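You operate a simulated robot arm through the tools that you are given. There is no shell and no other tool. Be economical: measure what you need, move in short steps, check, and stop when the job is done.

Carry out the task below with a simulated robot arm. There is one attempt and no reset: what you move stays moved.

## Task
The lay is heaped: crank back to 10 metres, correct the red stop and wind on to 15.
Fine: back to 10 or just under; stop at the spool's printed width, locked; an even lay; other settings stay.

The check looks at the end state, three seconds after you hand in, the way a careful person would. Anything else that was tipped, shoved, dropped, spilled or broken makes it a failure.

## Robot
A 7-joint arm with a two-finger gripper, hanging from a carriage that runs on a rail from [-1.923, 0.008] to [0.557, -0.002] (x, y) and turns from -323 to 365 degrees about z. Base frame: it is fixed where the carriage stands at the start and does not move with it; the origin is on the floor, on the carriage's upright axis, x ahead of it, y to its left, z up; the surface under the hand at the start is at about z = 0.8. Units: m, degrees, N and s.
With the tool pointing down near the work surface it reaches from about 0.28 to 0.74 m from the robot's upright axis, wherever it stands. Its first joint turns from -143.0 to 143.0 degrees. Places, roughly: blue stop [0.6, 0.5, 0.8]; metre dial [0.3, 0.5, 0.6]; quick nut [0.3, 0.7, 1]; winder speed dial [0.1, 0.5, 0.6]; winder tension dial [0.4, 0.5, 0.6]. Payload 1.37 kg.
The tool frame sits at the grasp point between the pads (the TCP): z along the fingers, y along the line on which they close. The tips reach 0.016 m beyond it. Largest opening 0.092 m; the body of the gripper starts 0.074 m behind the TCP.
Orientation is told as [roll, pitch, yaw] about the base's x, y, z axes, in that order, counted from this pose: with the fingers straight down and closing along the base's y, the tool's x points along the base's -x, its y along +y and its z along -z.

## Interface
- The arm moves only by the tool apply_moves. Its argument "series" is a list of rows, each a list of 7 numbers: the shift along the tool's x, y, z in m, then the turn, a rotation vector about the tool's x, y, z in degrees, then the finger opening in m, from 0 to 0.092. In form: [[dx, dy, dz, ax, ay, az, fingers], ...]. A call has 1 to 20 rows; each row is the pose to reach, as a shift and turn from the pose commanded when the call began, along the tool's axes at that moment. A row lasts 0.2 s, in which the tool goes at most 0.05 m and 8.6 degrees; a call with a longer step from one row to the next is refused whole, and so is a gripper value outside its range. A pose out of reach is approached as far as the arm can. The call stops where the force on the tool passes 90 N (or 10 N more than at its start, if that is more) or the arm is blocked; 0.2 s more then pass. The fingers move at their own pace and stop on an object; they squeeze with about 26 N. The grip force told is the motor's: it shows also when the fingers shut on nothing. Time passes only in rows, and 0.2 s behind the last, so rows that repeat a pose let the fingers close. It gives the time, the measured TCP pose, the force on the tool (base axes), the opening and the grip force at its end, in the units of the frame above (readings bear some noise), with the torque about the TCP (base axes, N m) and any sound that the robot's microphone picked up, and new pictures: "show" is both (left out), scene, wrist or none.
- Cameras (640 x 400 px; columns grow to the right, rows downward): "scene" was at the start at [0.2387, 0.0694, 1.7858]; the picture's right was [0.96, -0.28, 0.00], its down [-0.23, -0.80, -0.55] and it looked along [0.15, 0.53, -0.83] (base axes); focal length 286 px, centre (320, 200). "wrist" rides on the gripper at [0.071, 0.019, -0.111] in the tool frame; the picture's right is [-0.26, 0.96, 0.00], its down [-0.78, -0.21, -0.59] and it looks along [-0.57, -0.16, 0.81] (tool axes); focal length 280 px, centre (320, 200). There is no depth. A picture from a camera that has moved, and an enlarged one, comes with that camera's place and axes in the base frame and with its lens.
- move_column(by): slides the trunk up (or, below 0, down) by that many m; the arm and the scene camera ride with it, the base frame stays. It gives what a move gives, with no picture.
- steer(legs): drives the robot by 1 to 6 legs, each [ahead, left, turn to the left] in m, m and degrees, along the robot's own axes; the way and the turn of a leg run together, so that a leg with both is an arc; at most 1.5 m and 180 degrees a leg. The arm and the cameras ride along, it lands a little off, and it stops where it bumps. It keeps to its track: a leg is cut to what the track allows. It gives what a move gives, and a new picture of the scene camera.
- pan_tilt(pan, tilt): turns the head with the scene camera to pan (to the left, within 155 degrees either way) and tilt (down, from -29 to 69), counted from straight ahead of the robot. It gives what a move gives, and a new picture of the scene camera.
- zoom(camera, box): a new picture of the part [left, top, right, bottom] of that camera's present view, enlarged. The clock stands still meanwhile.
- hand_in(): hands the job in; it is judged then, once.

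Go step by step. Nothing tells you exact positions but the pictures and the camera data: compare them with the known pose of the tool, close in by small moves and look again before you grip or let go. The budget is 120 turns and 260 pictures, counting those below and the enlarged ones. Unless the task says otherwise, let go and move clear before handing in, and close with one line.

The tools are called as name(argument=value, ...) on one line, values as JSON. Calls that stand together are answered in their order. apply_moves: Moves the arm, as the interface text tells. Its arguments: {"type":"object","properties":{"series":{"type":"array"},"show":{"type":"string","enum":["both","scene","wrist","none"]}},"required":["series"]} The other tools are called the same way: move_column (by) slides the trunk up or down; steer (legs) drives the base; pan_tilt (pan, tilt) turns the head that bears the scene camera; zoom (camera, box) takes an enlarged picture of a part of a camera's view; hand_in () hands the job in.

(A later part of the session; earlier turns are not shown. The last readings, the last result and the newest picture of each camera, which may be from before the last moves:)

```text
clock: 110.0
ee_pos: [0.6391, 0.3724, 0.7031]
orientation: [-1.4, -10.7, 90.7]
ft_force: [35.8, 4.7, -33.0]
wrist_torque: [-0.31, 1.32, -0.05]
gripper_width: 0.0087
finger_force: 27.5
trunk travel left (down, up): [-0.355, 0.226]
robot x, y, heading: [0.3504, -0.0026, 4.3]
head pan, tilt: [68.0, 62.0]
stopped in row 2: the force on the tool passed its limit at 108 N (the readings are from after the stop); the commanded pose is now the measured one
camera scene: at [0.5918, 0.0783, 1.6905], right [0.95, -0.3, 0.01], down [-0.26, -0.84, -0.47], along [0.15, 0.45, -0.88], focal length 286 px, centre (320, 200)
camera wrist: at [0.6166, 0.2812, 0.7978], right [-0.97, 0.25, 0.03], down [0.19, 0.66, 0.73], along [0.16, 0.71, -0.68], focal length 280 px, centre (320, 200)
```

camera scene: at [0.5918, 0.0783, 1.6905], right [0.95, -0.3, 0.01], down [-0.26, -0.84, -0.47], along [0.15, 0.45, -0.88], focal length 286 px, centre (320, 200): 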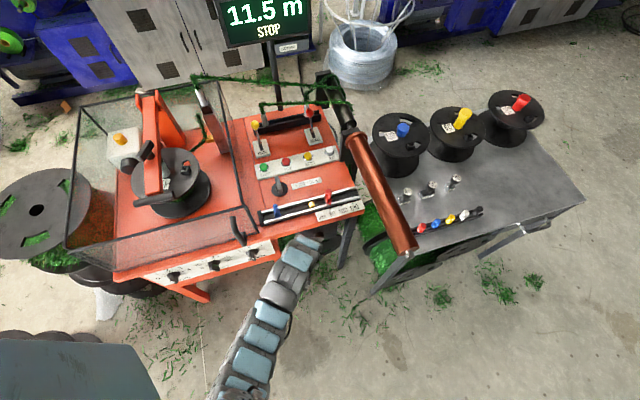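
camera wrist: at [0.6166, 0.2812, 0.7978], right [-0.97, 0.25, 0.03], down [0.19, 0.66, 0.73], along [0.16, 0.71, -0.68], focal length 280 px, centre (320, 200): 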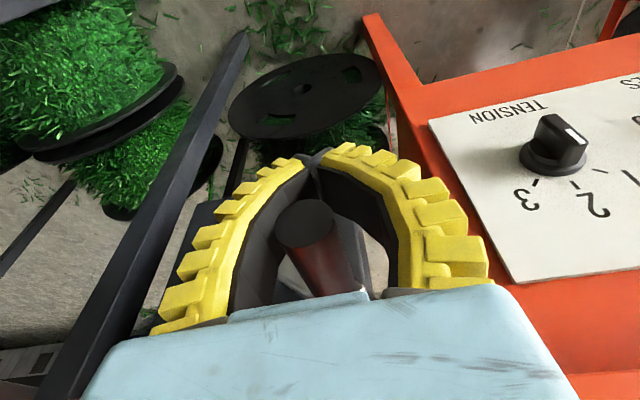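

The handle is actually at θ≈131° on the circle, ahead of my path, at about 2.47 m per turn. A full turn back should land near 9.93. I'll follow its true circle over the top.

apply_moves(series=[[-0.0027, -0.0152, -0.0134, 0, 0, 0, 0.0], [-0.0048, -0.0347, -0.0233, 0, 0, 0, 0.0], [-0.0057, -0.0561, -0.028, 0, 0, 0, 0.0], [-0.0055, -0.078, -0.027, 0, 0, 0, 0.0]])

```text
clock: 111.0
ee_pos: [0.7037, 0.3778, 0.731]
orientation: [-0.6, -11.2, 90.9]
ft_force: [-0.1, 1.7, -1.7]
wrist_torque: [-0.02, -0.02, -0.04]
gripper_width: 0.0
finger_force: 28.3
trunk travel left (down, up): [-0.355, 0.226]
robot x, y, heading: [0.3506, -0.0028, 4.6]
head pan, tilt: [68.0, 62.0]
camera scene: at [0.588, 0.0792, 1.6896], right [0.95, -0.3, 0.0], down [-0.26, -0.84, -0.47], along [0.14, 0.45, -0.88], focal length 286 px, centre (320, 200)
camera wrist: at [0.6833, 0.2865, 0.8261], right [-0.97, 0.24, 0.04], down [0.19, 0.65, 0.73], along [0.15, 0.72, -0.68], focal length 280 px, centre (320, 200)
```

scene: 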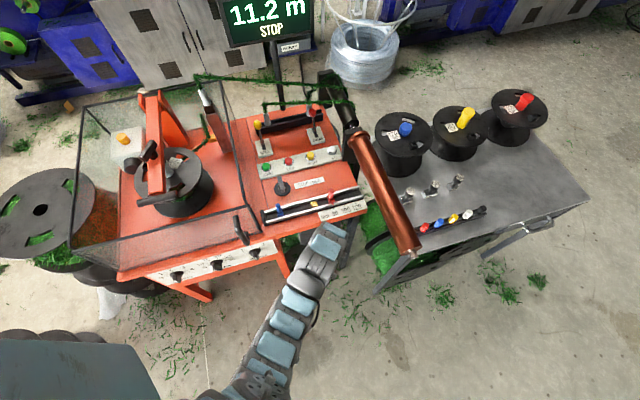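
wrist: 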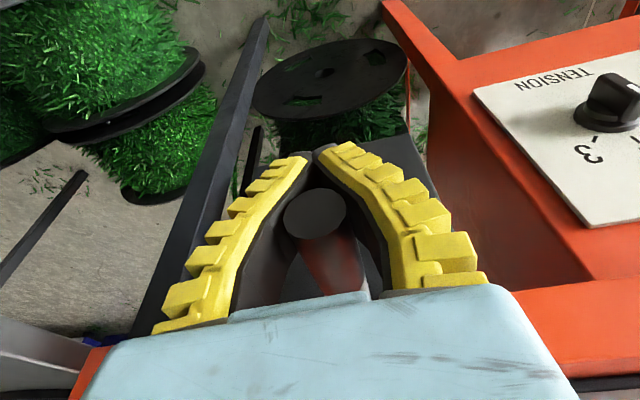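

11.2 m with the handle at the top. Continue down the right side to θ≈270°.

apply_moves(series=[[0.0006, -0.0217, 0.003, 0, 0, 0, 0.0], [0.0022, -0.042, 0.011, 0, 0, 0, 0.0], [0.005, -0.0594, 0.024, 0, 0, 0, 0.0], [0.0084, -0.0727, 0.041, 0, 0, 0, 0.0], [0.0125, -0.0811, 0.061, 0, 0, 0, 0.0], [0.0168, -0.084, 0.082, 0, 0, 0, 0.0]])

```text
clock: 112.4
ee_pos: [0.7907, 0.3746, 0.6483]
orientation: [-0.6, -10.8, 90.8]
ft_force: [3.2, 0.1, 1.0]
wrist_torque: [0.04, 0.26, 0.07]
gripper_width: 0.0
finger_force: 28.0
trunk travel left (down, up): [-0.355, 0.226]
robot x, y, heading: [0.3509, 0.0029, 4.5]
head pan, tilt: [68.0, 62.0]
camera scene: at [0.5886, 0.0788, 1.6895], right [0.95, -0.3, 0.0], down [-0.26, -0.84, -0.47], along [0.14, 0.45, -0.88], focal length 286 px, centre (320, 200)
camera wrist: at [0.7692, 0.2841, 0.7424], right [-0.97, 0.24, 0.04], down [0.2, 0.66, 0.73], along [0.15, 0.71, -0.68], focal length 280 px, centre (320, 200)
```

scene: 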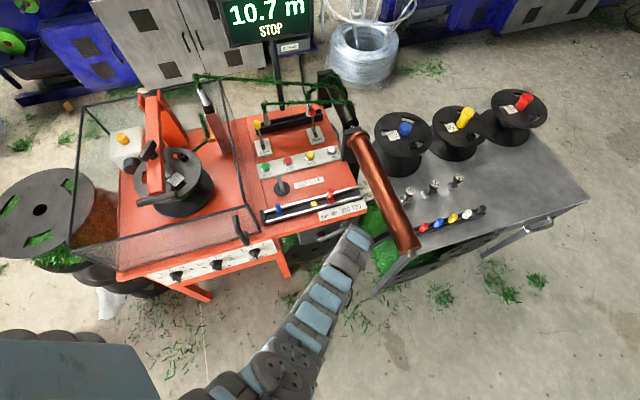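
wrist: 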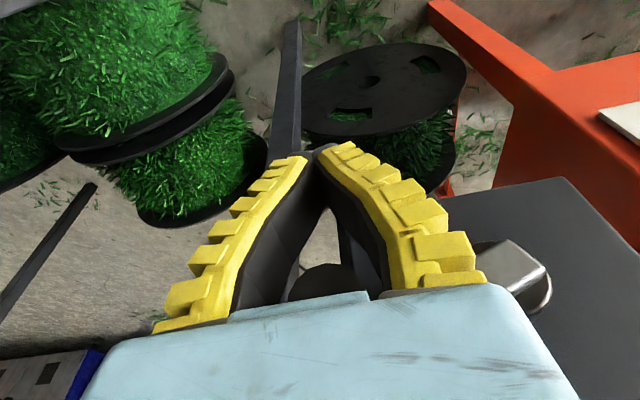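

10.7 m. The handle now sits high in the cavity and is being pushed down by the palm. Continue carefully to about 315°.

apply_moves(series=[[0.0042, 0.004, 0.0206, 0, 0, 0, 0.0], [0.0086, 0.007, 0.042, 0, 0, 0, 0.0], [0.0126, 0.015, 0.0617, 0, 0, 0, 0.0], [0.0162, 0.028, 0.0794, 0, 0, 0, 0.0]])

```text
clock: 113.4
ee_pos: [0.7611, 0.3733, 0.565]
orientation: [-0.6, -10.8, 90.9]
ft_force: [3.9, -0.8, 1.0]
wrist_torque: [0.06, 0.4, 0.06]
gripper_width: 0.0002
finger_force: 27.8
trunk travel left (down, up): [-0.355, 0.226]
robot x, y, heading: [0.3516, -0.0038, 4.4]
head pan, tilt: [68.0, 62.0]
camera scene: at [0.5889, 0.0789, 1.6895], right [0.95, -0.3, 0.0], down [-0.26, -0.84, -0.47], along [0.14, 0.45, -0.88], focal length 286 px, centre (320, 200)
camera wrist: at [0.7412, 0.2828, 0.6606], right [-0.97, 0.24, 0.04], down [0.2, 0.66, 0.73], along [0.15, 0.71, -0.68], focal length 280 px, centre (320, 200)
```

scene: 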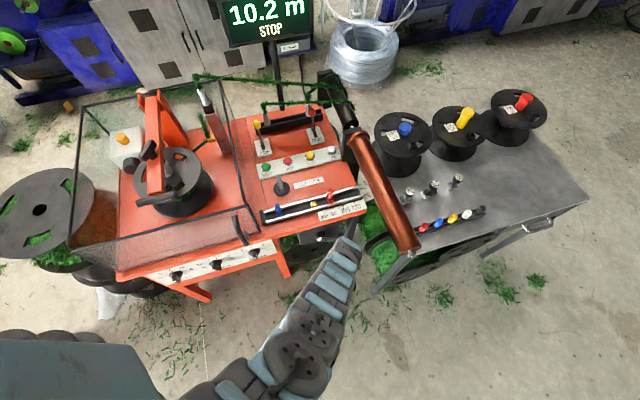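
wrist: 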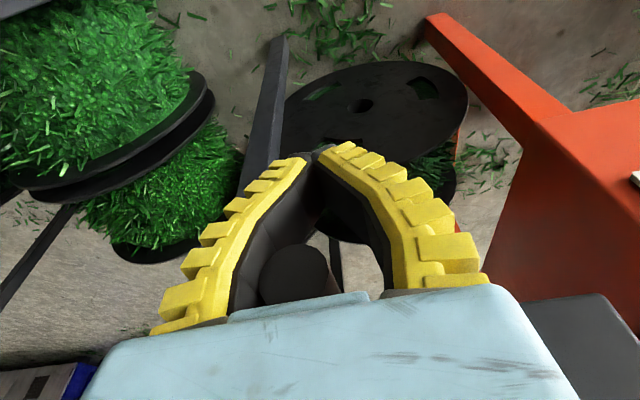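

10.2 m. Another ~30° toward the bottom.

apply_moves(series=[[0.0026, 0.0174, 0.013, 0, 0, 0, 0.0], [0.0042, 0.034, 0.02, 0, 0, 0, 0.0]], show="scene")

zoom(camera="scene", box=[210, 0, 330, 80])

```text
clock: 114.0
ee_pos: [0.7237, 0.372, 0.5447]
orientation: [-0.5, -11.1, 90.9]
ft_force: [1.1, -0.1, 0.0]
wrist_torque: [0.0, 0.01, 0.02]
gripper_width: 0.0
finger_force: 28.1
trunk travel left (down, up): [-0.355, 0.226]
robot x, y, heading: [0.3529, -0.0018, 4.7]
head pan, tilt: [68.0, 62.0]
camera scene: at [0.5878, 0.0789, 1.6893], right [0.95, -0.3, 0.0], down [-0.26, -0.84, -0.47], along [0.14, 0.45, -0.88], focal length 286 px, centre (320, 200)
```

scene: 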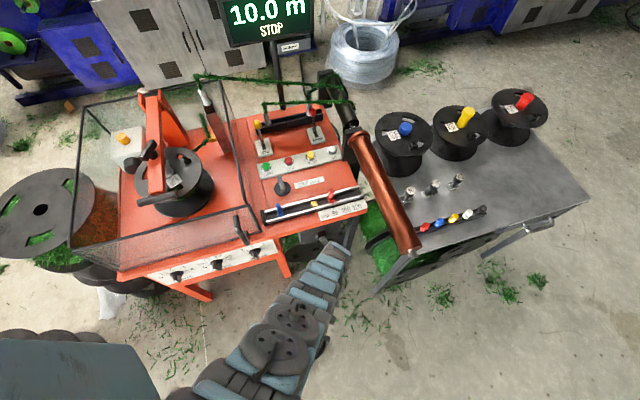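

```text
5.00 times, centred on (270, 40) of scene
camera zoom: at [0.5878, 0.0789, 1.6893], right [0.95, -0.3, 0.0], down [-0.26, -0.84, -0.47], along [0.14, 0.45, -0.88], focal length 1430 px, centre (570, 1000)
```

zoom: 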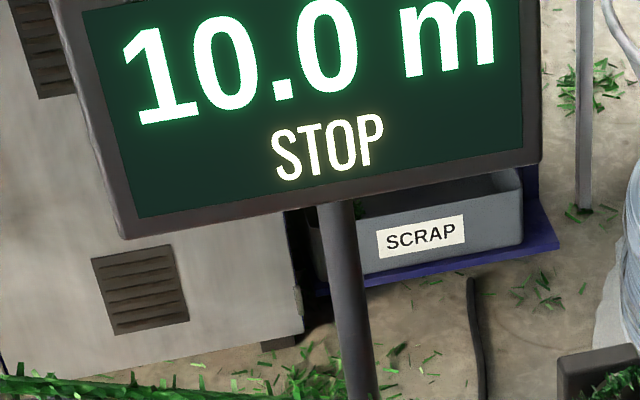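

It reads 10.0, but rounding could hide slightly over, so nudge about 10° more to just under.

apply_moves(series=[[0.0005, 0.008, 0.001, 0, 0, 0, 0.0], [0.0005, 0.013, 0.001, 0, 0, 0, 0.0]])

```text
clock: 114.6
ee_pos: [0.7146, 0.3738, 0.5431]
orientation: [-0.7, -11.0, 90.8]
ft_force: [1.5, 0.8, -2.0]
wrist_torque: [-0.04, 0.1, -0.01]
gripper_width: 0.0
finger_force: 28.0
trunk travel left (down, up): [-0.355, 0.226]
robot x, y, heading: [0.3489, -0.0025, 4.5]
head pan, tilt: [68.0, 62.0]
camera scene: at [0.5881, 0.079, 1.6894], right [0.95, -0.3, 0.0], down [-0.26, -0.84, -0.47], along [0.14, 0.45, -0.88], focal length 286 px, centre (320, 200)
camera wrist: at [0.6935, 0.2826, 0.6386], right [-0.97, 0.24, 0.04], down [0.2, 0.66, 0.73], along [0.15, 0.71, -0.68], focal length 280 px, centre (320, 200)
```

scene: 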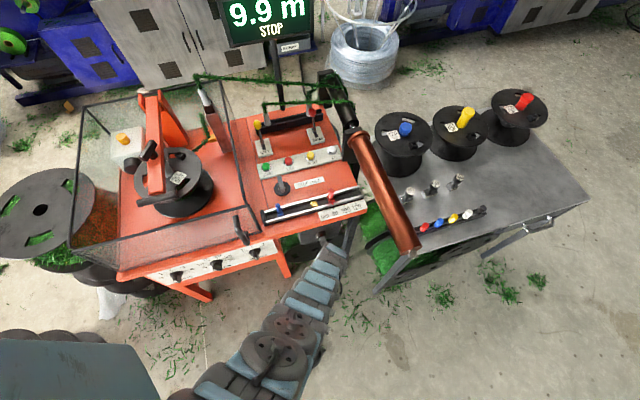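
wrist: 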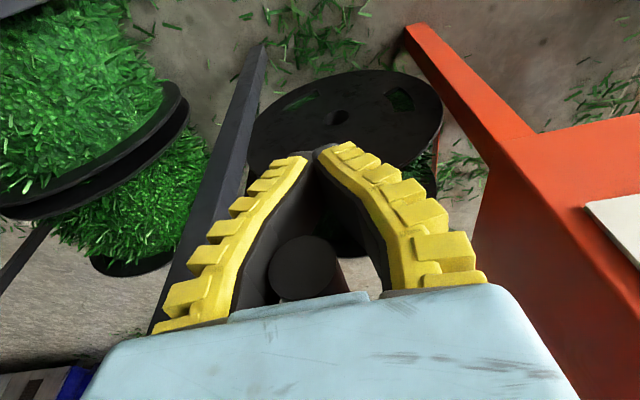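

9.9 m, just under 10. Ease off and slide the hand straight out along the handle.

apply_moves(series=[[0, -0.003, 0, 0, 0, 0, 0.01], [0.03, -0.003, -0.006, 0, 0, 0, 0.02], [0.065, -0.003, -0.013, 0, 0, 0, 0.02], [0.1, -0.003, -0.02, 0, 0, 0, 0.02], [0.14, -0.003, -0.028, 0, 0, 0, 0.02]])

```text
clock: 115.8
ee_pos: [0.7184, 0.2291, 0.5451]
orientation: [-0.5, -11.0, 90.8]
ft_force: [-0.3, 0.6, -0.4]
wrist_torque: [-0.09, 0.02, 0.01]
gripper_width: 0.024
finger_force: 2.8
trunk travel left (down, up): [-0.355, 0.226]
robot x, y, heading: [0.351, 0.0022, 4.6]
head pan, tilt: [68.0, 62.0]
camera scene: at [0.5881, 0.0789, 1.6893], right [0.95, -0.3, 0.0], down [-0.27, -0.84, -0.47], along [0.14, 0.45, -0.88], focal length 286 px, centre (320, 200)
camera wrist: at [0.6979, 0.1394, 0.6397], right [-0.97, 0.24, 0.04], down [0.2, 0.66, 0.73], along [0.15, 0.71, -0.68], focal length 280 px, centre (320, 200)
```

scene: 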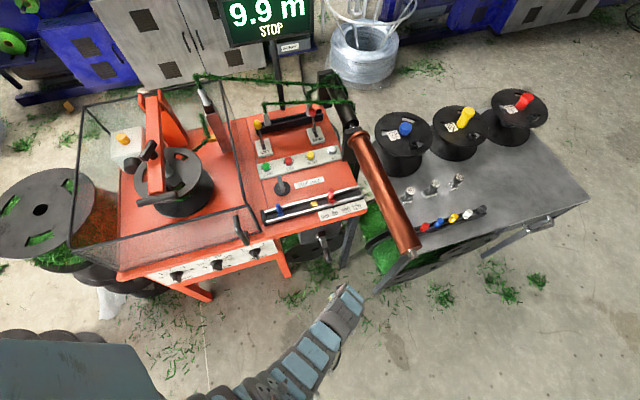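
wrist: 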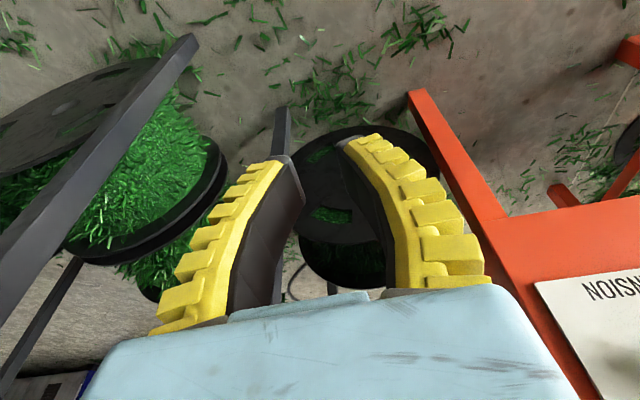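

Clear of the crank, still 9.9. Now examine the stop lock.

zoom(camera="scene", box=[245, 145, 375, 235])

```text
4.44 times, centred on (310, 190) of scene
camera zoom: at [0.5881, 0.0789, 1.6893], right [0.95, -0.3, 0.0], down [-0.27, -0.84, -0.47], along [0.14, 0.45, -0.88], focal length 1271 px, centre (364, 244)
```

zoom: 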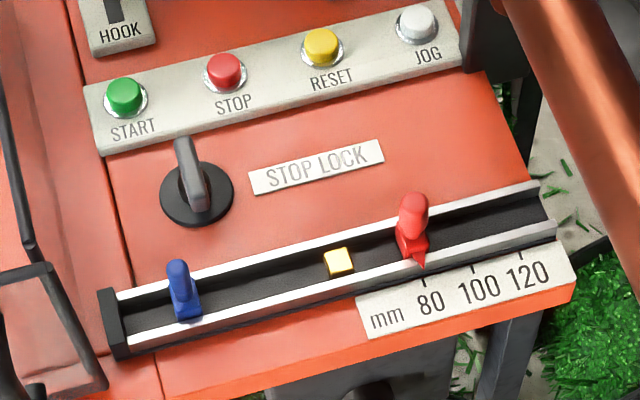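

Raise trunk and hand, un-tilt, and go over the control panel at a safe height to look down with the wrist camera.

move_column(by=0.22)

apply_moves(series=[[0, 0, -0.04, 0, 4, 0, 0.04], [0, 0, -0.08, 0, 8, 0, 0.04], [0, 0, -0.12, 0, 11, 0, 0.04], [0, 0, -0.16, 0, 11, 0, 0.04], [0, 0, -0.2, 0, 11, 0, 0.04]], show="none")

```text
clock: 118.2
ee_pos: [0.7186, 0.2306, 0.7658]
orientation: [-0.6, -11.1, 90.9]
ft_force: [-0.5, 0.3, 0.0]
wrist_torque: [0.02, 0.01, 0.0]
gripper_width: 0.0242
finger_force: 3.2
trunk travel left (down, up): [-0.575, 0.006]
robot x, y, heading: [0.3519, -0.001, 4.6]
head pan, tilt: [68.0, 62.0]
```

```text
clock: 119.4
ee_pos: [0.7174, 0.1934, 0.9621]
orientation: [-0.7, 0.1, 90.8]
ft_force: [-0.1, 0.4, -0.5]
wrist_torque: [0.0, 0.02, 0.02]
gripper_width: 0.0433
finger_force: 2.1
trunk travel left (down, up): [-0.575, 0.006]
robot x, y, heading: [0.3484, -0.0027, 4.3]
head pan, tilt: [68.0, 62.0]
```

apply_moves(series=[[-0.045, 0.008, -0.01, 0, 0, 0, 0.04], [-0.09, 0.016, -0.02, 0, 0, 0, 0.04], [-0.135, 0.024, -0.03, 0, 0, 0, 0.04], [-0.18, 0.032, -0.04, 0, 0, 0, 0.04], [-0.22, 0.04, -0.04, 0, 0, 0, 0.04], [-0.26, 0.04, -0.04, 0, 0, 0, 0.04]])

zoom(camera="wrist", box=[220, 100, 520, 300])

```text
clock: 120.8
ee_pos: [0.6732, 0.451, 0.9988]
orientation: [-0.4, 0.2, 90.8]
ft_force: [-0.4, -0.2, -0.1]
wrist_torque: [0.07, -0.01, -0.04]
gripper_width: 0.0434
finger_force: 2.5
trunk travel left (down, up): [-0.575, 0.006]
robot x, y, heading: [0.3505, 0.0009, 4.7]
head pan, tilt: [68.0, 62.0]
camera scene: at [0.5882, 0.0788, 1.9093], right [0.95, -0.3, 0.0], down [-0.26, -0.84, -0.47], along [0.14, 0.45, -0.88], focal length 286 px, centre (320, 200)
camera wrist: at [0.653, 0.3808, 1.1099], right [-0.97, 0.25, -0.01], down [0.2, 0.78, 0.59], along [0.15, 0.57, -0.81], focal length 280 px, centre (320, 200)
```

scene: 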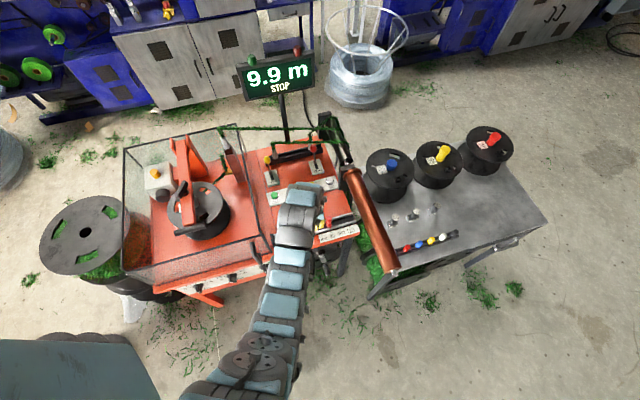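
wrist: 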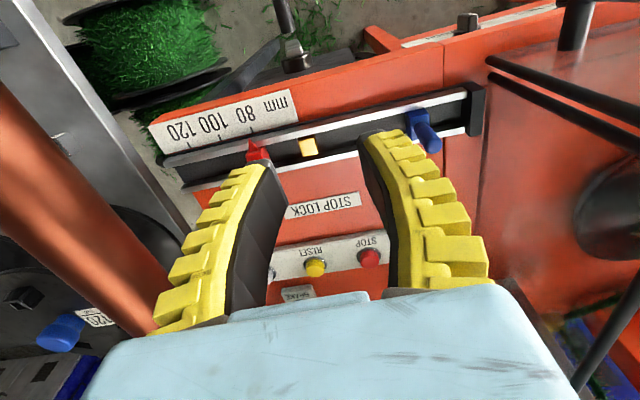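

```text
2.00 times, centred on (370, 200) of wrist
camera zoom: at [0.653, 0.3808, 1.1099], right [-0.97, 0.25, -0.01], down [0.2, 0.78, 0.59], along [0.15, 0.57, -0.81], focal length 561 px, centre (220, 200)
```

zoom: 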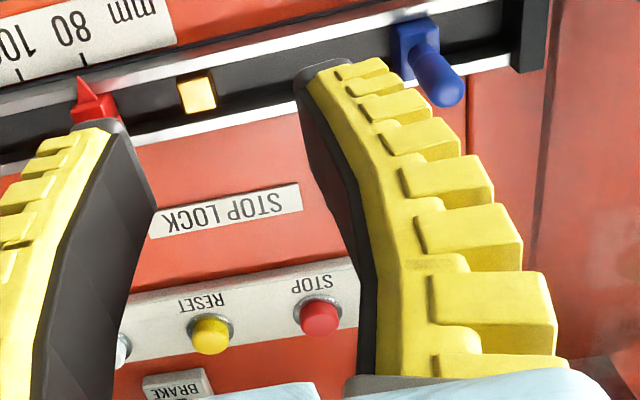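

apply_moves(series=[[0, 0, 0, 0, 0, 0, 0.01], [0, 0, 0, 0, 0, 0, 0.0]], show="wrist")

zoom(camera="wrist", box=[320, 60, 560, 260])

```text
clock: 121.4
ee_pos: [0.6737, 0.4521, 0.9993]
orientation: [-0.6, 0.1, 90.7]
ft_force: [0.5, 0.3, 0.5]
wrist_torque: [0.03, -0.01, -0.03]
gripper_width: 0.0
finger_force: 25.5
trunk travel left (down, up): [-0.575, 0.006]
robot x, y, heading: [0.3518, -0.0001, 4.7]
head pan, tilt: [68.0, 62.0]
camera wrist: at [0.6534, 0.3812, 1.1103], right [-0.97, 0.25, -0.01], down [0.2, 0.78, 0.59], along [0.16, 0.57, -0.81], focal length 280 px, centre (320, 200)
```

wrist: 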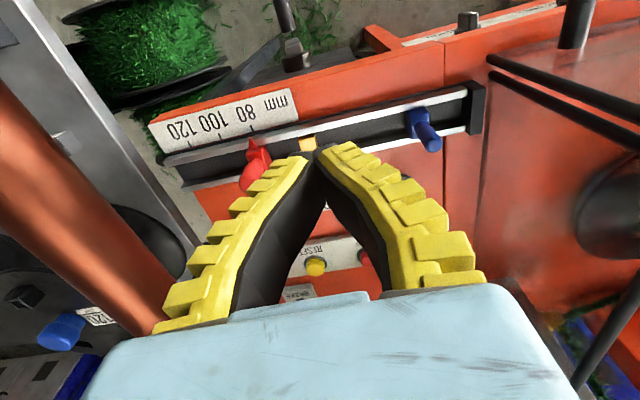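

```text
2.00 times, centred on (440, 160) of wrist
camera zoom: at [0.6534, 0.3812, 1.1103], right [-0.97, 0.25, -0.01], down [0.2, 0.78, 0.59], along [0.16, 0.57, -0.81], focal length 561 px, centre (80, 280)
```

zoom: 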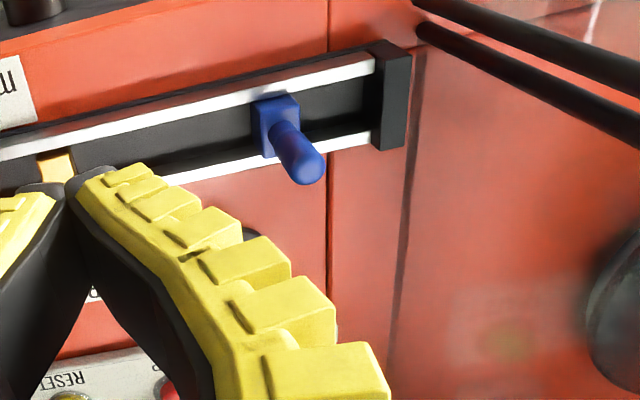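

apply_moves(series=[[0, -0.04, 0, 0, 0, 0, 0.0], [0, -0.08, 0, 0, 0, 0, 0.0], [-0.03, -0.1, 0.02, 0, 0, 0, 0.0]], show="wrist")

zoom(camera="wrist", box=[330, 100, 570, 300])

```text
clock: 122.2
ee_pos: [0.775, 0.4831, 0.9813]
orientation: [-0.6, 0.1, 90.8]
ft_force: [0.4, -0.6, -1.0]
wrist_torque: [0.08, -0.07, -0.02]
gripper_width: 0.0001
finger_force: 26.0
trunk travel left (down, up): [-0.575, 0.006]
robot x, y, heading: [0.352, -0.0019, 4.6]
head pan, tilt: [68.0, 62.0]
camera wrist: at [0.7543, 0.4131, 1.0917], right [-0.97, 0.25, -0.01], down [0.2, 0.78, 0.59], along [0.16, 0.57, -0.81], focal length 280 px, centre (320, 200)
```

wrist: 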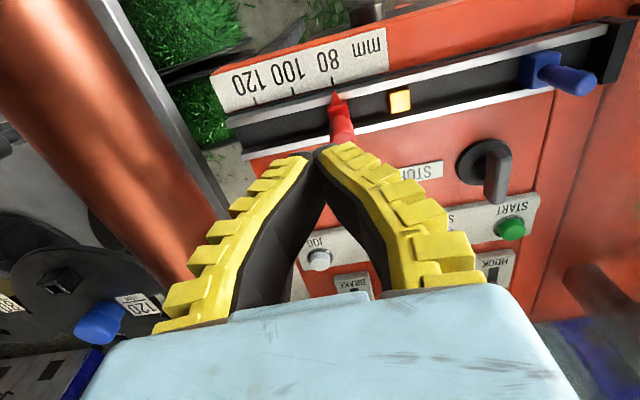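

```text
2.00 times, centred on (450, 200) of wrist
camera zoom: at [0.7543, 0.4131, 1.0917], right [-0.97, 0.25, -0.01], down [0.2, 0.78, 0.59], along [0.16, 0.57, -0.81], focal length 561 px, centre (60, 200)
```

zoom: 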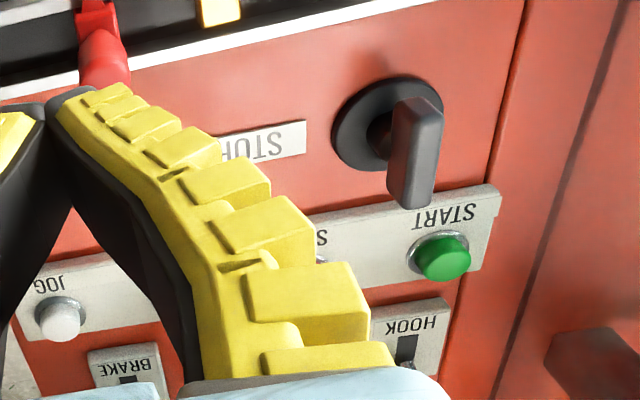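

The stop lock is a bar knob, bar along y, at about (0.614, 0.61) with its top at z≈0.838. The START button is just behind it. I'll move above it with the fingers closing along x.

apply_moves(series=[[-0.026, 0.032, 0.0, 0, 0, 0, 0.06], [-0.052, 0.064, 0.0, 0, 0, 0, 0.06], [-0.078, 0.097, 0.0, 0, 0, 0, 0.06], [-0.104, 0.129, 0.01, 0, 0, 0, 0.06], [-0.126, 0.159, 0.02, 0, 0, 0, 0.06], [-0.126, 0.159, 0.05, 0, 0, 0, 0.06]])

```text
clock: 123.6
ee_pos: [0.6165, 0.5941, 0.9585]
orientation: [-0.6, 0.2, 90.8]
ft_force: [-1.3, 0.0, 0.5]
wrist_torque: [-0.01, -0.03, 0.03]
gripper_width: 0.0626
finger_force: 1.3
out of reach, approached as far as the arm can: row 5, 6
trunk travel left (down, up): [-0.575, 0.006]
robot x, y, heading: [0.3512, -0.0008, 4.5]
head pan, tilt: [68.0, 62.0]
camera scene: at [0.5882, 0.0789, 1.9094], right [0.95, -0.3, 0.0], down [-0.27, -0.84, -0.47], along [0.14, 0.45, -0.88], focal length 286 px, centre (320, 200)
camera wrist: at [0.5952, 0.5235, 1.0682], right [-0.97, 0.25, -0.01], down [0.2, 0.78, 0.59], along [0.16, 0.57, -0.81], focal length 280 px, centre (320, 200)
```

scene: 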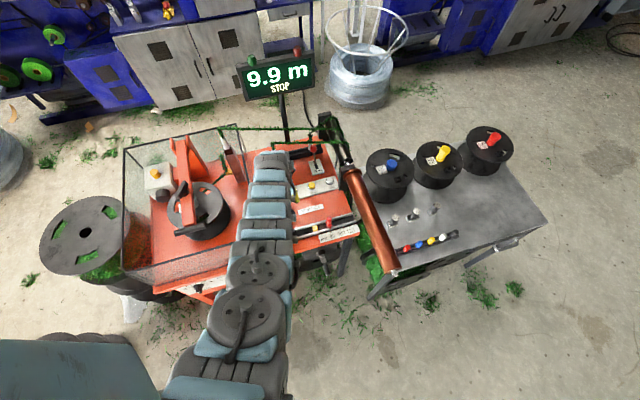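
wrist: 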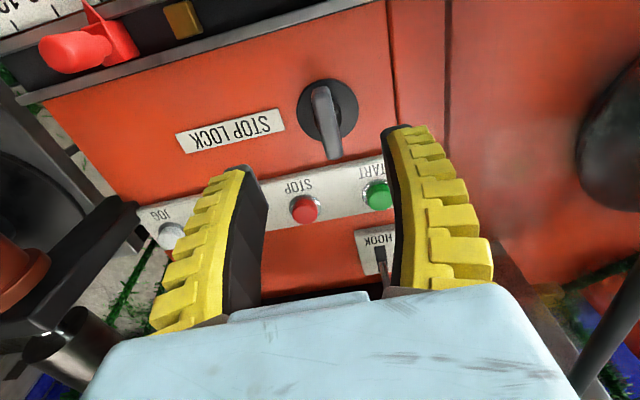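

Reach is at its limit and the forearm nears the guard corner. I'll shift the carriage right 0.17, bring the tool back left, and lower the trunk afterwards.

steer(legs=[[0.17, -0.013, 0]])

apply_moves(series=[[0, 0.04, 0, 0, 0, 0, 0.06], [0, 0.08, 0, 0, 0, 0, 0.06], [0, 0.12, 0, 0, 0, 0, 0.06], [-0.01, 0.165, 0, 0, 0, 0, 0.06]], show="wrist")

```text
clock: 125.0
ee_pos: [0.7871, 0.5953, 0.9574]
orientation: [-0.6, 0.0, 90.7]
ft_force: [-0.5, -0.7, 0.5]
wrist_torque: [0.03, 0.0, -0.03]
gripper_width: 0.0623
finger_force: 2.2
trunk travel left (down, up): [-0.575, 0.006]
robot x, y, heading: [0.5174, -0.0008, 4.5]
head pan, tilt: [68.0, 62.0]
camera scene: at [0.7591, 0.0782, 1.9094], right [0.95, -0.3, 0.0], down [-0.26, -0.84, -0.47], along [0.14, 0.45, -0.88], focal length 286 px, centre (320, 200)
```

scene: 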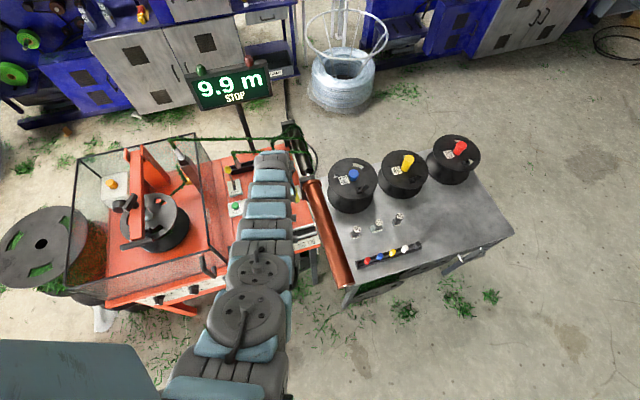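

```text
clock: 126.0
ee_pos: [0.6232, 0.6018, 0.9564]
orientation: [-0.7, 0.1, 90.6]
ft_force: [0.2, 0.3, -0.4]
wrist_torque: [0.05, 0.1, 0.01]
gripper_width: 0.0626
finger_force: 1.8
trunk travel left (down, up): [-0.575, 0.006]
robot x, y, heading: [0.522, 0.0026, 4.5]
head pan, tilt: [68.0, 62.0]
camera wrist: at [0.6025, 0.5301, 1.0667], right [-0.97, 0.25, -0.01], down [0.2, 0.78, 0.59], along [0.16, 0.57, -0.81], focal length 280 px, centre (320, 200)
```

wrist: 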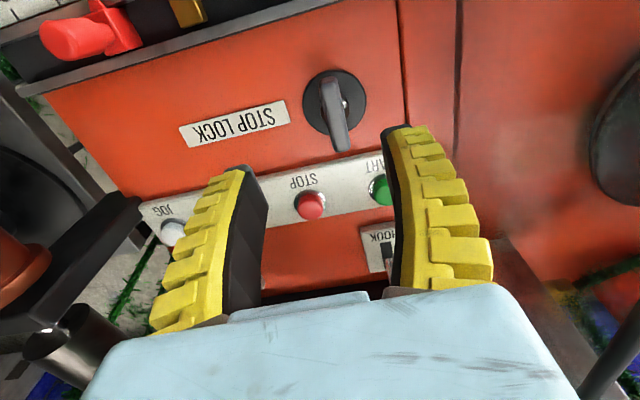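

move_column(by=-0.08)

apply_moves(series=[[-0.009, 0.008, 0.01, 0, 0, 0, 0.06], [-0.009, 0.008, 0.015, 0, 0, 0, 0.06]], show="wrist")

```text
clock: 127.2
ee_pos: [0.622, 0.601, 0.8762]
orientation: [-0.7, 0.0, 90.8]
ft_force: [0.3, -0.4, -0.2]
wrist_torque: [0.0, 0.03, 0.01]
gripper_width: 0.063
finger_force: 1.9
trunk travel left (down, up): [-0.495, 0.086]
robot x, y, heading: [0.5224, -0.004, 4.6]
head pan, tilt: [68.0, 62.0]
```

```text
clock: 127.8
ee_pos: [0.6177, 0.6099, 0.8685]
orientation: [-0.7, 0.0, 90.6]
ft_force: [0.9, -0.5, 0.2]
wrist_torque: [-0.02, 0.13, 0.02]
gripper_width: 0.0626
finger_force: 1.7
out of reach, approached as far as the arm can: row 2
trunk travel left (down, up): [-0.495, 0.086]
robot x, y, heading: [0.5203, -0.0035, 4.4]
head pan, tilt: [68.0, 62.0]
camera wrist: at [0.5967, 0.5387, 0.9784], right [-0.97, 0.25, -0.01], down [0.2, 0.78, 0.59], along [0.16, 0.57, -0.81], focal length 280 px, centre (320, 200)
```

wrist: 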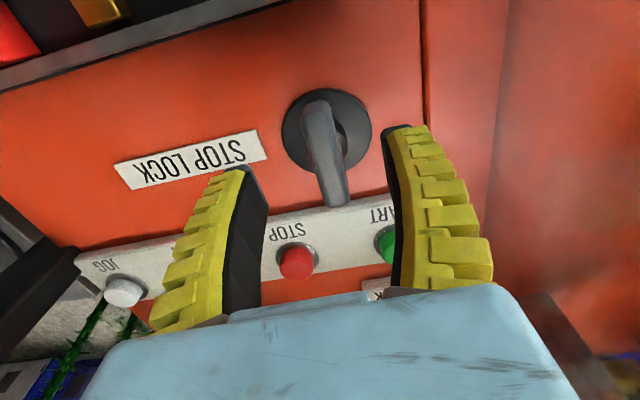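

Well aligned: the bar is centred under the tool axis. Lower the trunk the last 4.5 cm so the fingers straddle the bar.

move_column(by=-0.045)

apply_moves(series=[[0, 0, 0, 0, 0, 0, 0.05]], show="wrist")

```text
clock: 128.7
ee_pos: [0.615, 0.6085, 0.8222]
orientation: [-0.6, 0.1, 90.7]
ft_force: [1.0, 0.3, 0.4]
wrist_torque: [-0.01, -0.02, 0.04]
gripper_width: 0.0626
finger_force: 1.5
trunk travel left (down, up): [-0.45, 0.131]
robot x, y, heading: [0.5223, -0.004, 4.6]
head pan, tilt: [68.0, 62.0]
```

```text
clock: 129.1
ee_pos: [0.6144, 0.6094, 0.8238]
orientation: [-0.6, 0.1, 90.7]
ft_force: [0.4, -0.1, -0.2]
wrist_torque: [0.0, 0.0, -0.01]
gripper_width: 0.0529
finger_force: 2.3
trunk travel left (down, up): [-0.45, 0.131]
robot x, y, heading: [0.5224, -0.0011, 4.3]
head pan, tilt: [68.0, 62.0]
camera wrist: at [0.5941, 0.5385, 0.9331], right [-0.97, 0.25, -0.01], down [0.2, 0.78, 0.59], along [0.16, 0.57, -0.81], focal length 280 px, centre (320, 200)
```

wrist: 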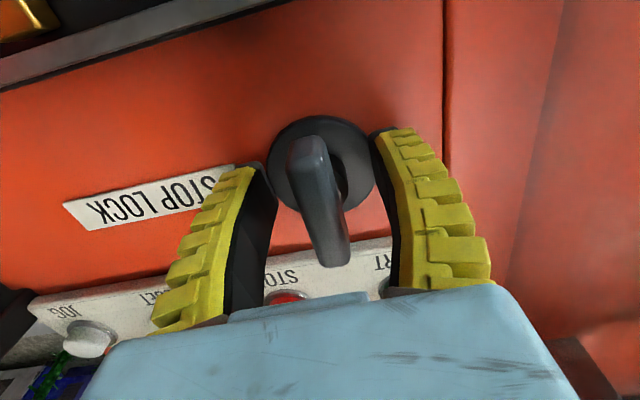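

Bar between the fingers. Grip it and test a small counter-clockwise turn (loosen).

apply_moves(series=[[0, 0, 0, 0, 0, 0, 0.02], [0, 0, 0, 0, 0, 0, 0.0], [0, 0, 0, 0, 0, 0, 0.0], [0, 0, 0, 0, 0, -4, 0.0], [0, 0, 0, 0, 0, -8, 0.0]], show="wrist")

```text
clock: 130.3
ee_pos: [0.6148, 0.6092, 0.8232]
orientation: [-0.6, 0.1, 98.8]
ft_force: [1.6, 0.6, -4.4]
wrist_torque: [0.38, 0.03, -0.03]
gripper_width: 0.0108
finger_force: 28.3
trunk travel left (down, up): [-0.45, 0.131]
robot x, y, heading: [0.52, -0.0045, 4.7]
head pan, tilt: [68.0, 62.0]
camera wrist: at [0.6045, 0.5365, 0.9334], right [-0.99, 0.11, -0.01], down [0.08, 0.8, 0.59], along [0.07, 0.58, -0.81], focal length 280 px, centre (320, 200)
```

wrist: 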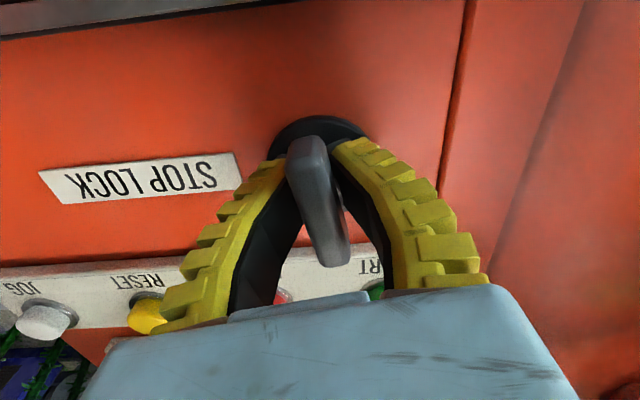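

It turns freely counter-clockwise. Continue.

apply_moves(series=[[0, 0, 0, 0, 0, -8, 0.0], [0, 0, 0, 0, 0, -16, 0.0], [0, 0, 0, 0, 0, -24, 0.0], [0, 0, 0, 0, 0, -32, 0.0], [0, 0, 0, 0, 0, -40, 0.0]], show="wrist")

```text
clock: 131.5
ee_pos: [0.6167, 0.6105, 0.8243]
orientation: [-0.5, 0.4, 138.9]
ft_force: [8.6, 7.5, -11.4]
wrist_torque: [0.33, 0.25, -0.02]
gripper_width: 0.0082
finger_force: 28.2
trunk travel left (down, up): [-0.45, 0.131]
robot x, y, heading: [0.5216, -0.003, 4.5]
head pan, tilt: [68.0, 62.0]
camera wrist: at [0.6551, 0.549, 0.9346], right [-0.83, -0.55, -0.01], down [-0.45, 0.67, 0.58], along [-0.32, 0.49, -0.81], focal length 280 px, centre (320, 200)
```

wrist: 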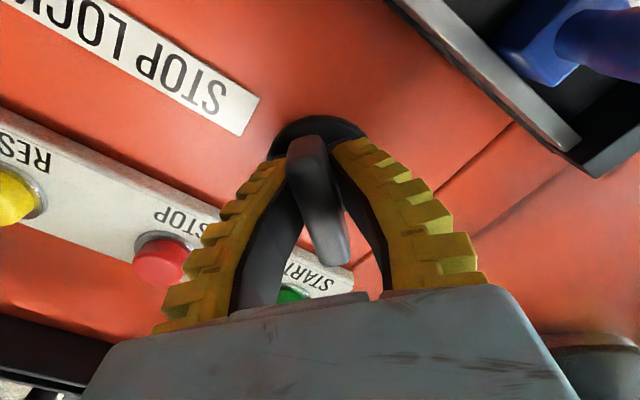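

apply_moves(series=[[0, 0, 0, 0, 0, -8, 0.0], [0, 0, 0, 0, 0, -16, 0.0], [0, 0, 0, 0, 0, -24, 0.0], [0, 0, 0, 0, 0, -32, 0.0], [0, 0, 0, 0, 0, -40, 0.0]], show="wrist")

```text
clock: 132.7
ee_pos: [0.6181, 0.6111, 0.8249]
orientation: [-0.1, 0.8, 178.8]
ft_force: [11.0, 16.6, -15.9]
wrist_torque: [0.1, -0.19, 0.01]
gripper_width: 0.0068
finger_force: 27.7
trunk travel left (down, up): [-0.45, 0.131]
robot x, y, heading: [0.5228, -0.0058, 4.9]
head pan, tilt: [68.0, 62.0]
camera wrist: at [0.6856, 0.5913, 0.9358], right [-0.28, -0.96, -0.01], down [-0.78, 0.23, 0.58], along [-0.56, 0.17, -0.81], focal length 280 px, centre (320, 200)
```

wrist: 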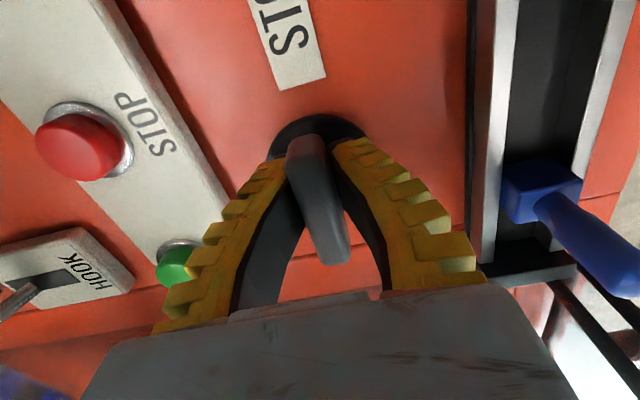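

The bar has turned about 90°. Open, raise, and check it.

apply_moves(series=[[0, 0, 0, 0, 0, 0, 0.02], [0, 0, 0, 0, 0, 0, 0.04], [0, 0, 0, 0, 0, 0, 0.04]], show="none")

move_column(by=0.125)

apply_moves(series=[[0.0, 0, 0, 0, 0, 8, 0.04], [0.0, 0, 0, 0, 0, 16, 0.04], [0, 0, 0, 0, 0, 24, 0.04], [0, 0, 0, 0, 0, 32, 0.04], [0, 0, 0, 0, 0, 40, 0.04], [0, 0, 0, 0, 0, 48, 0.04], [0, 0, 0, 0, 0, 56, 0.04], [0, 0, 0, 0, 0, 64, 0.04], [0, 0, 0, 0, 0, 72, 0.04], [0, 0, 0, 0, 0, 80, 0.04], [0, 0, 0, 0, 0, 88, 0.04]], show="wrist")

```text
clock: 133.5
ee_pos: [0.6146, 0.6094, 0.8229]
orientation: [0.1, 0.5, 178.7]
ft_force: [-0.6, 0.0, 0.6]
wrist_torque: [-0.01, 0.0, 0.0]
gripper_width: 0.0434
finger_force: 2.8
trunk travel left (down, up): [-0.45, 0.131]
robot x, y, heading: [0.5183, -0.0038, 4.3]
head pan, tilt: [68.0, 62.0]
```

```text
clock: 135.0
ee_pos: [0.6155, 0.6095, 0.9474]
orientation: [0.1, 0.6, 178.7]
ft_force: [-0.5, -0.2, 0.6]
wrist_torque: [0.05, -0.01, -0.01]
gripper_width: 0.0436
finger_force: 2.6
trunk travel left (down, up): [-0.575, 0.006]
robot x, y, heading: [0.5225, -0.0004, 4.4]
head pan, tilt: [68.0, 62.0]
```

```text
clock: 137.4
ee_pos: [0.6153, 0.6085, 0.9479]
orientation: [-0.6, 0.1, 90.5]
ft_force: [0.2, 0.1, -0.1]
wrist_torque: [0.0, 0.0, -0.02]
gripper_width: 0.0434
finger_force: 1.6
trunk travel left (down, up): [-0.575, 0.006]
robot x, y, heading: [0.5204, -0.001, 4.4]
head pan, tilt: [68.0, 62.0]
camera wrist: at [0.5938, 0.538, 1.0588], right [-0.97, 0.25, -0.01], down [0.2, 0.78, 0.59], along [0.16, 0.57, -0.81], focal length 280 px, centre (320, 200)
```

wrist: 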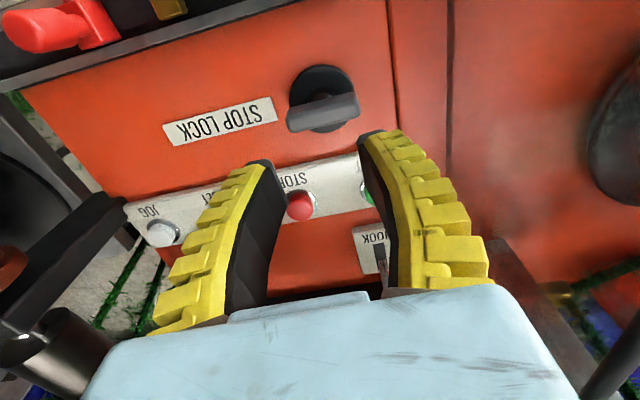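

The bar now lies across. Next go above the red stop and look.

apply_moves(series=[[0.03, -0.04, 0, 0, 0, 0, 0.06], [0.06, -0.08, 0, 0, 0, 0, 0.06], [0.08, -0.12, 0, 0, 0, 0, 0.07], [0.08, -0.17, 0, 0, 0, 0, 0.07]], show="wrist")

zoom(camera="wrist", box=[200, 30, 440, 230])

```text
clock: 138.4
ee_pos: [0.7849, 0.5317, 0.9476]
orientation: [-0.5, 0.0, 90.8]
ft_force: [0.1, 0.2, 0.0]
wrist_torque: [-0.03, -0.01, -0.03]
gripper_width: 0.0721
finger_force: 1.5
trunk travel left (down, up): [-0.575, 0.006]
robot x, y, heading: [0.5224, 0.0001, 4.5]
head pan, tilt: [68.0, 62.0]
camera wrist: at [0.7647, 0.4597, 1.0588], right [-0.97, 0.25, -0.01], down [0.2, 0.78, 0.59], along [0.15, 0.57, -0.81], focal length 280 px, centre (320, 200)
```

wrist: 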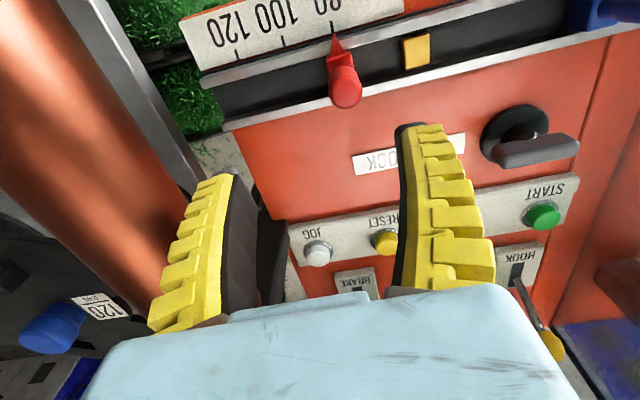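

```text
2.00 times, centred on (320, 130) of wrist
camera zoom: at [0.7647, 0.4597, 1.0588], right [-0.97, 0.25, -0.01], down [0.2, 0.78, 0.59], along [0.15, 0.57, -0.81], focal length 561 px, centre (320, 340)
```

zoom: 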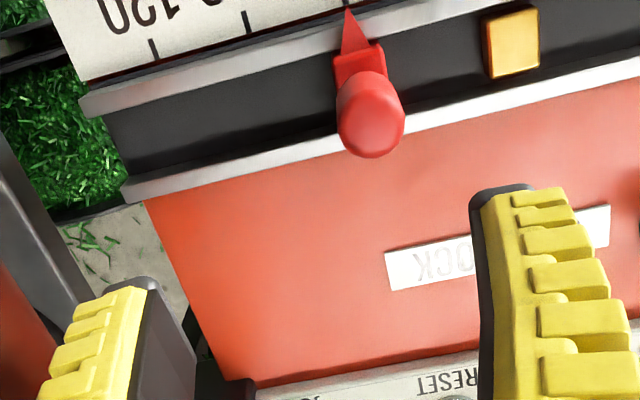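

The red stop is a post at (0.761, 0.512), z from 0.80 to 0.875, with its pointer on 80. The scale runs 41 mm of travel per 20 marked, so it needs +0.041 m in x. Align above it, then descend.

apply_moves(series=[[0.01, 0.012, 0.0, 0, 0, 0, 0.06], [0.019, 0.023, 0.01, 0, 0, 0, 0.06]], show="none")

move_column(by=-0.045)

apply_moves(series=[[0, 0, 0, 0, 0, 0, 0.06]], show="wrist")

```text
clock: 139.0
ee_pos: [0.7635, 0.513, 0.9394]
orientation: [-0.5, 0.0, 90.6]
ft_force: [0.2, 1.1, -0.5]
wrist_torque: [-0.04, 0.01, -0.01]
gripper_width: 0.063
finger_force: 1.6
trunk travel left (down, up): [-0.575, 0.006]
robot x, y, heading: [0.5211, -0.0019, 4.4]
head pan, tilt: [68.0, 62.0]
```

```text
clock: 139.9
ee_pos: [0.7634, 0.512, 0.8931]
orientation: [-0.7, 0.1, 90.7]
ft_force: [0.2, 0.0, -0.4]
wrist_torque: [0.05, -0.01, -0.01]
gripper_width: 0.0625
finger_force: 1.8
trunk travel left (down, up): [-0.53, 0.051]
robot x, y, heading: [0.5213, -0.0014, 4.5]
head pan, tilt: [68.0, 62.0]
```

```text
clock: 140.3
ee_pos: [0.7638, 0.5109, 0.8942]
orientation: [-0.6, 0.0, 90.7]
ft_force: [0.2, 0.1, -0.5]
wrist_torque: [0.02, 0.0, 0.0]
gripper_width: 0.0623
finger_force: 1.7
trunk travel left (down, up): [-0.53, 0.051]
robot x, y, heading: [0.5224, -0.0021, 4.3]
head pan, tilt: [68.0, 62.0]
camera wrist: at [0.7425, 0.4404, 1.0047], right [-0.97, 0.25, -0.01], down [0.2, 0.78, 0.59], along [0.16, 0.57, -0.81], focal length 280 px, centre (320, 200)
```

wrist: 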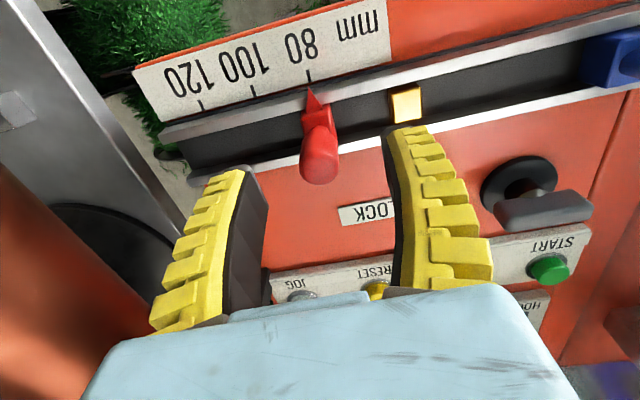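

apply_moves(series=[[0, 0.001, 0.025, 0, 0, 0, 0.06], [0, 0.001, 0.046, 0, 0, 0, 0.06], [0, 0.001, 0.046, 0, 0, 0, 0.03], [0, 0.001, 0.046, 0, 0, 0, 0.0], [0, 0.001, 0.046, 0, 0, 0, 0.0]], show="wrist")

```text
clock: 141.5
ee_pos: [0.7643, 0.5109, 0.8481]
orientation: [-0.6, 0.1, 90.7]
ft_force: [-0.4, 0.7, 0.6]
wrist_torque: [0.14, -0.03, -0.06]
gripper_width: 0.0143
finger_force: 28.3
trunk travel left (down, up): [-0.53, 0.051]
robot x, y, heading: [0.5188, -0.0001, 4.5]
head pan, tilt: [68.0, 62.0]
camera wrist: at [0.7423, 0.4407, 0.9592], right [-0.97, 0.25, -0.01], down [0.2, 0.78, 0.59], along [0.16, 0.57, -0.81], focal length 280 px, centre (320, 200)
```

wrist: 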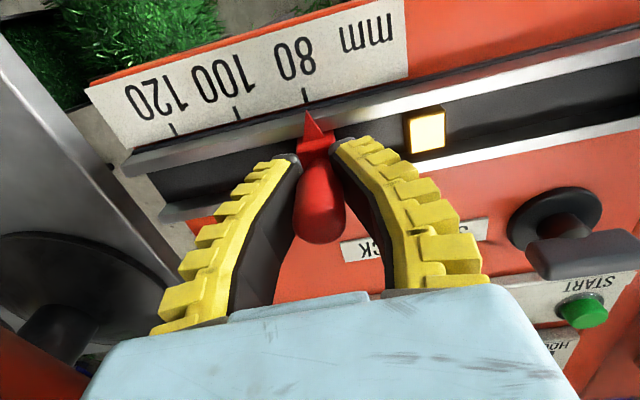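

Gripped. Slide toward +x: first 20 mm, then check force and motion.

apply_moves(series=[[0.0005, -0.01, 0, 0, 0, 0, 0.0], [0.001, -0.02, 0, 0, 0, 0, 0.0]], show="wrist")

```text
clock: 142.1
ee_pos: [0.7816, 0.5119, 0.8475]
orientation: [-0.6, 0.1, 90.7]
ft_force: [-1.0, 2.4, -1.3]
wrist_torque: [0.1, 0.02, -0.03]
gripper_width: 0.0138
finger_force: 28.1
trunk travel left (down, up): [-0.53, 0.051]
robot x, y, heading: [0.5199, -0.0014, 4.7]
head pan, tilt: [68.0, 62.0]
camera wrist: at [0.762, 0.4406, 0.9593], right [-0.97, 0.25, -0.01], down [0.2, 0.78, 0.59], along [0.16, 0.57, -0.81], focal length 280 px, centre (320, 200)
```

wrist: 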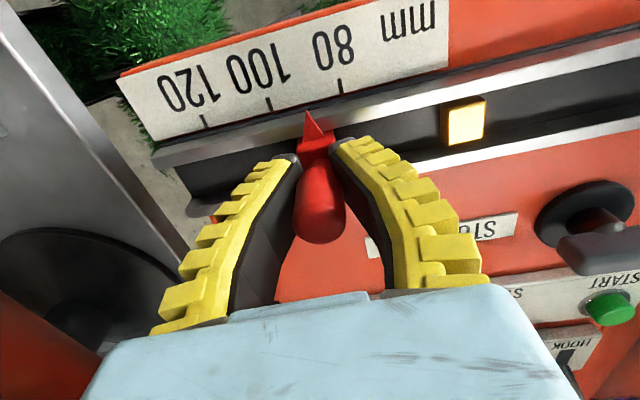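

It slides freely, pointer about halfway. Another 20 mm.

apply_moves(series=[[0.0005, -0.01, 0, 0, 0, 0, 0.0], [0.001, -0.021, 0, 0, 0, 0, 0.0]], show="wrist")

zoom(camera="wrist", box=[230, 40, 390, 160])

zoom(camera="scene", box=[180, 170, 340, 290])

```text
clock: 142.7
ee_pos: [0.8045, 0.5129, 0.8498]
orientation: [-0.6, -0.1, 90.7]
ft_force: [-0.1, 8.0, -5.4]
wrist_torque: [0.21, 0.01, -0.06]
gripper_width: 0.0133
finger_force: 28.0
trunk travel left (down, up): [-0.53, 0.051]
robot x, y, heading: [0.5208, -0.0052, 4.6]
head pan, tilt: [68.0, 62.0]
camera wrist: at [0.7835, 0.4404, 0.9596], right [-0.97, 0.25, -0.01], down [0.2, 0.78, 0.59], along [0.16, 0.57, -0.81], focal length 280 px, centre (320, 200)
```

wrist: 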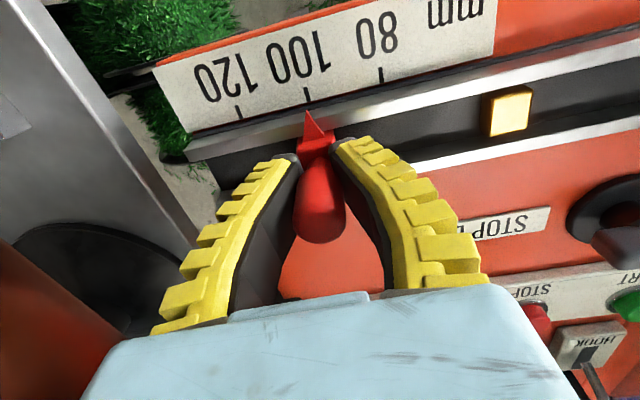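

```text
3.33 times, centred on (310, 100) of wrist
camera zoom: at [0.7835, 0.4404, 0.9596], right [-0.97, 0.25, -0.01], down [0.2, 0.78, 0.59], along [0.16, 0.57, -0.81], focal length 935 px, centre (353, 533)
```

zoom: 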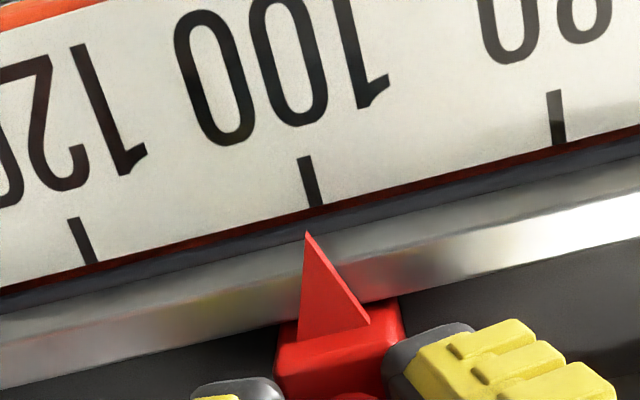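

```text
3.33 times, centred on (260, 230) of scene
camera zoom: at [0.7591, 0.0785, 1.8643], right [0.95, -0.3, 0.0], down [-0.27, -0.84, -0.47], along [0.14, 0.45, -0.88], focal length 953 px, centre (520, 100)
```

zoom: 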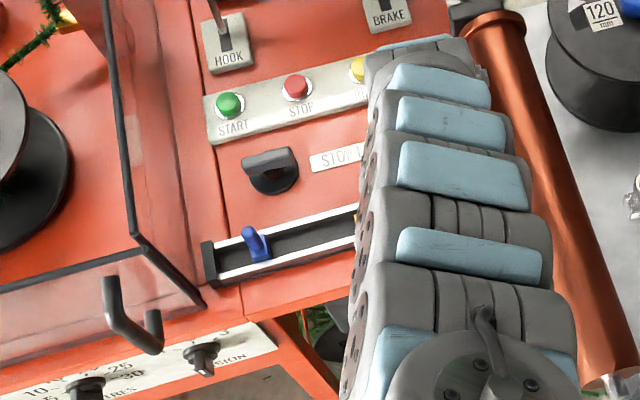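

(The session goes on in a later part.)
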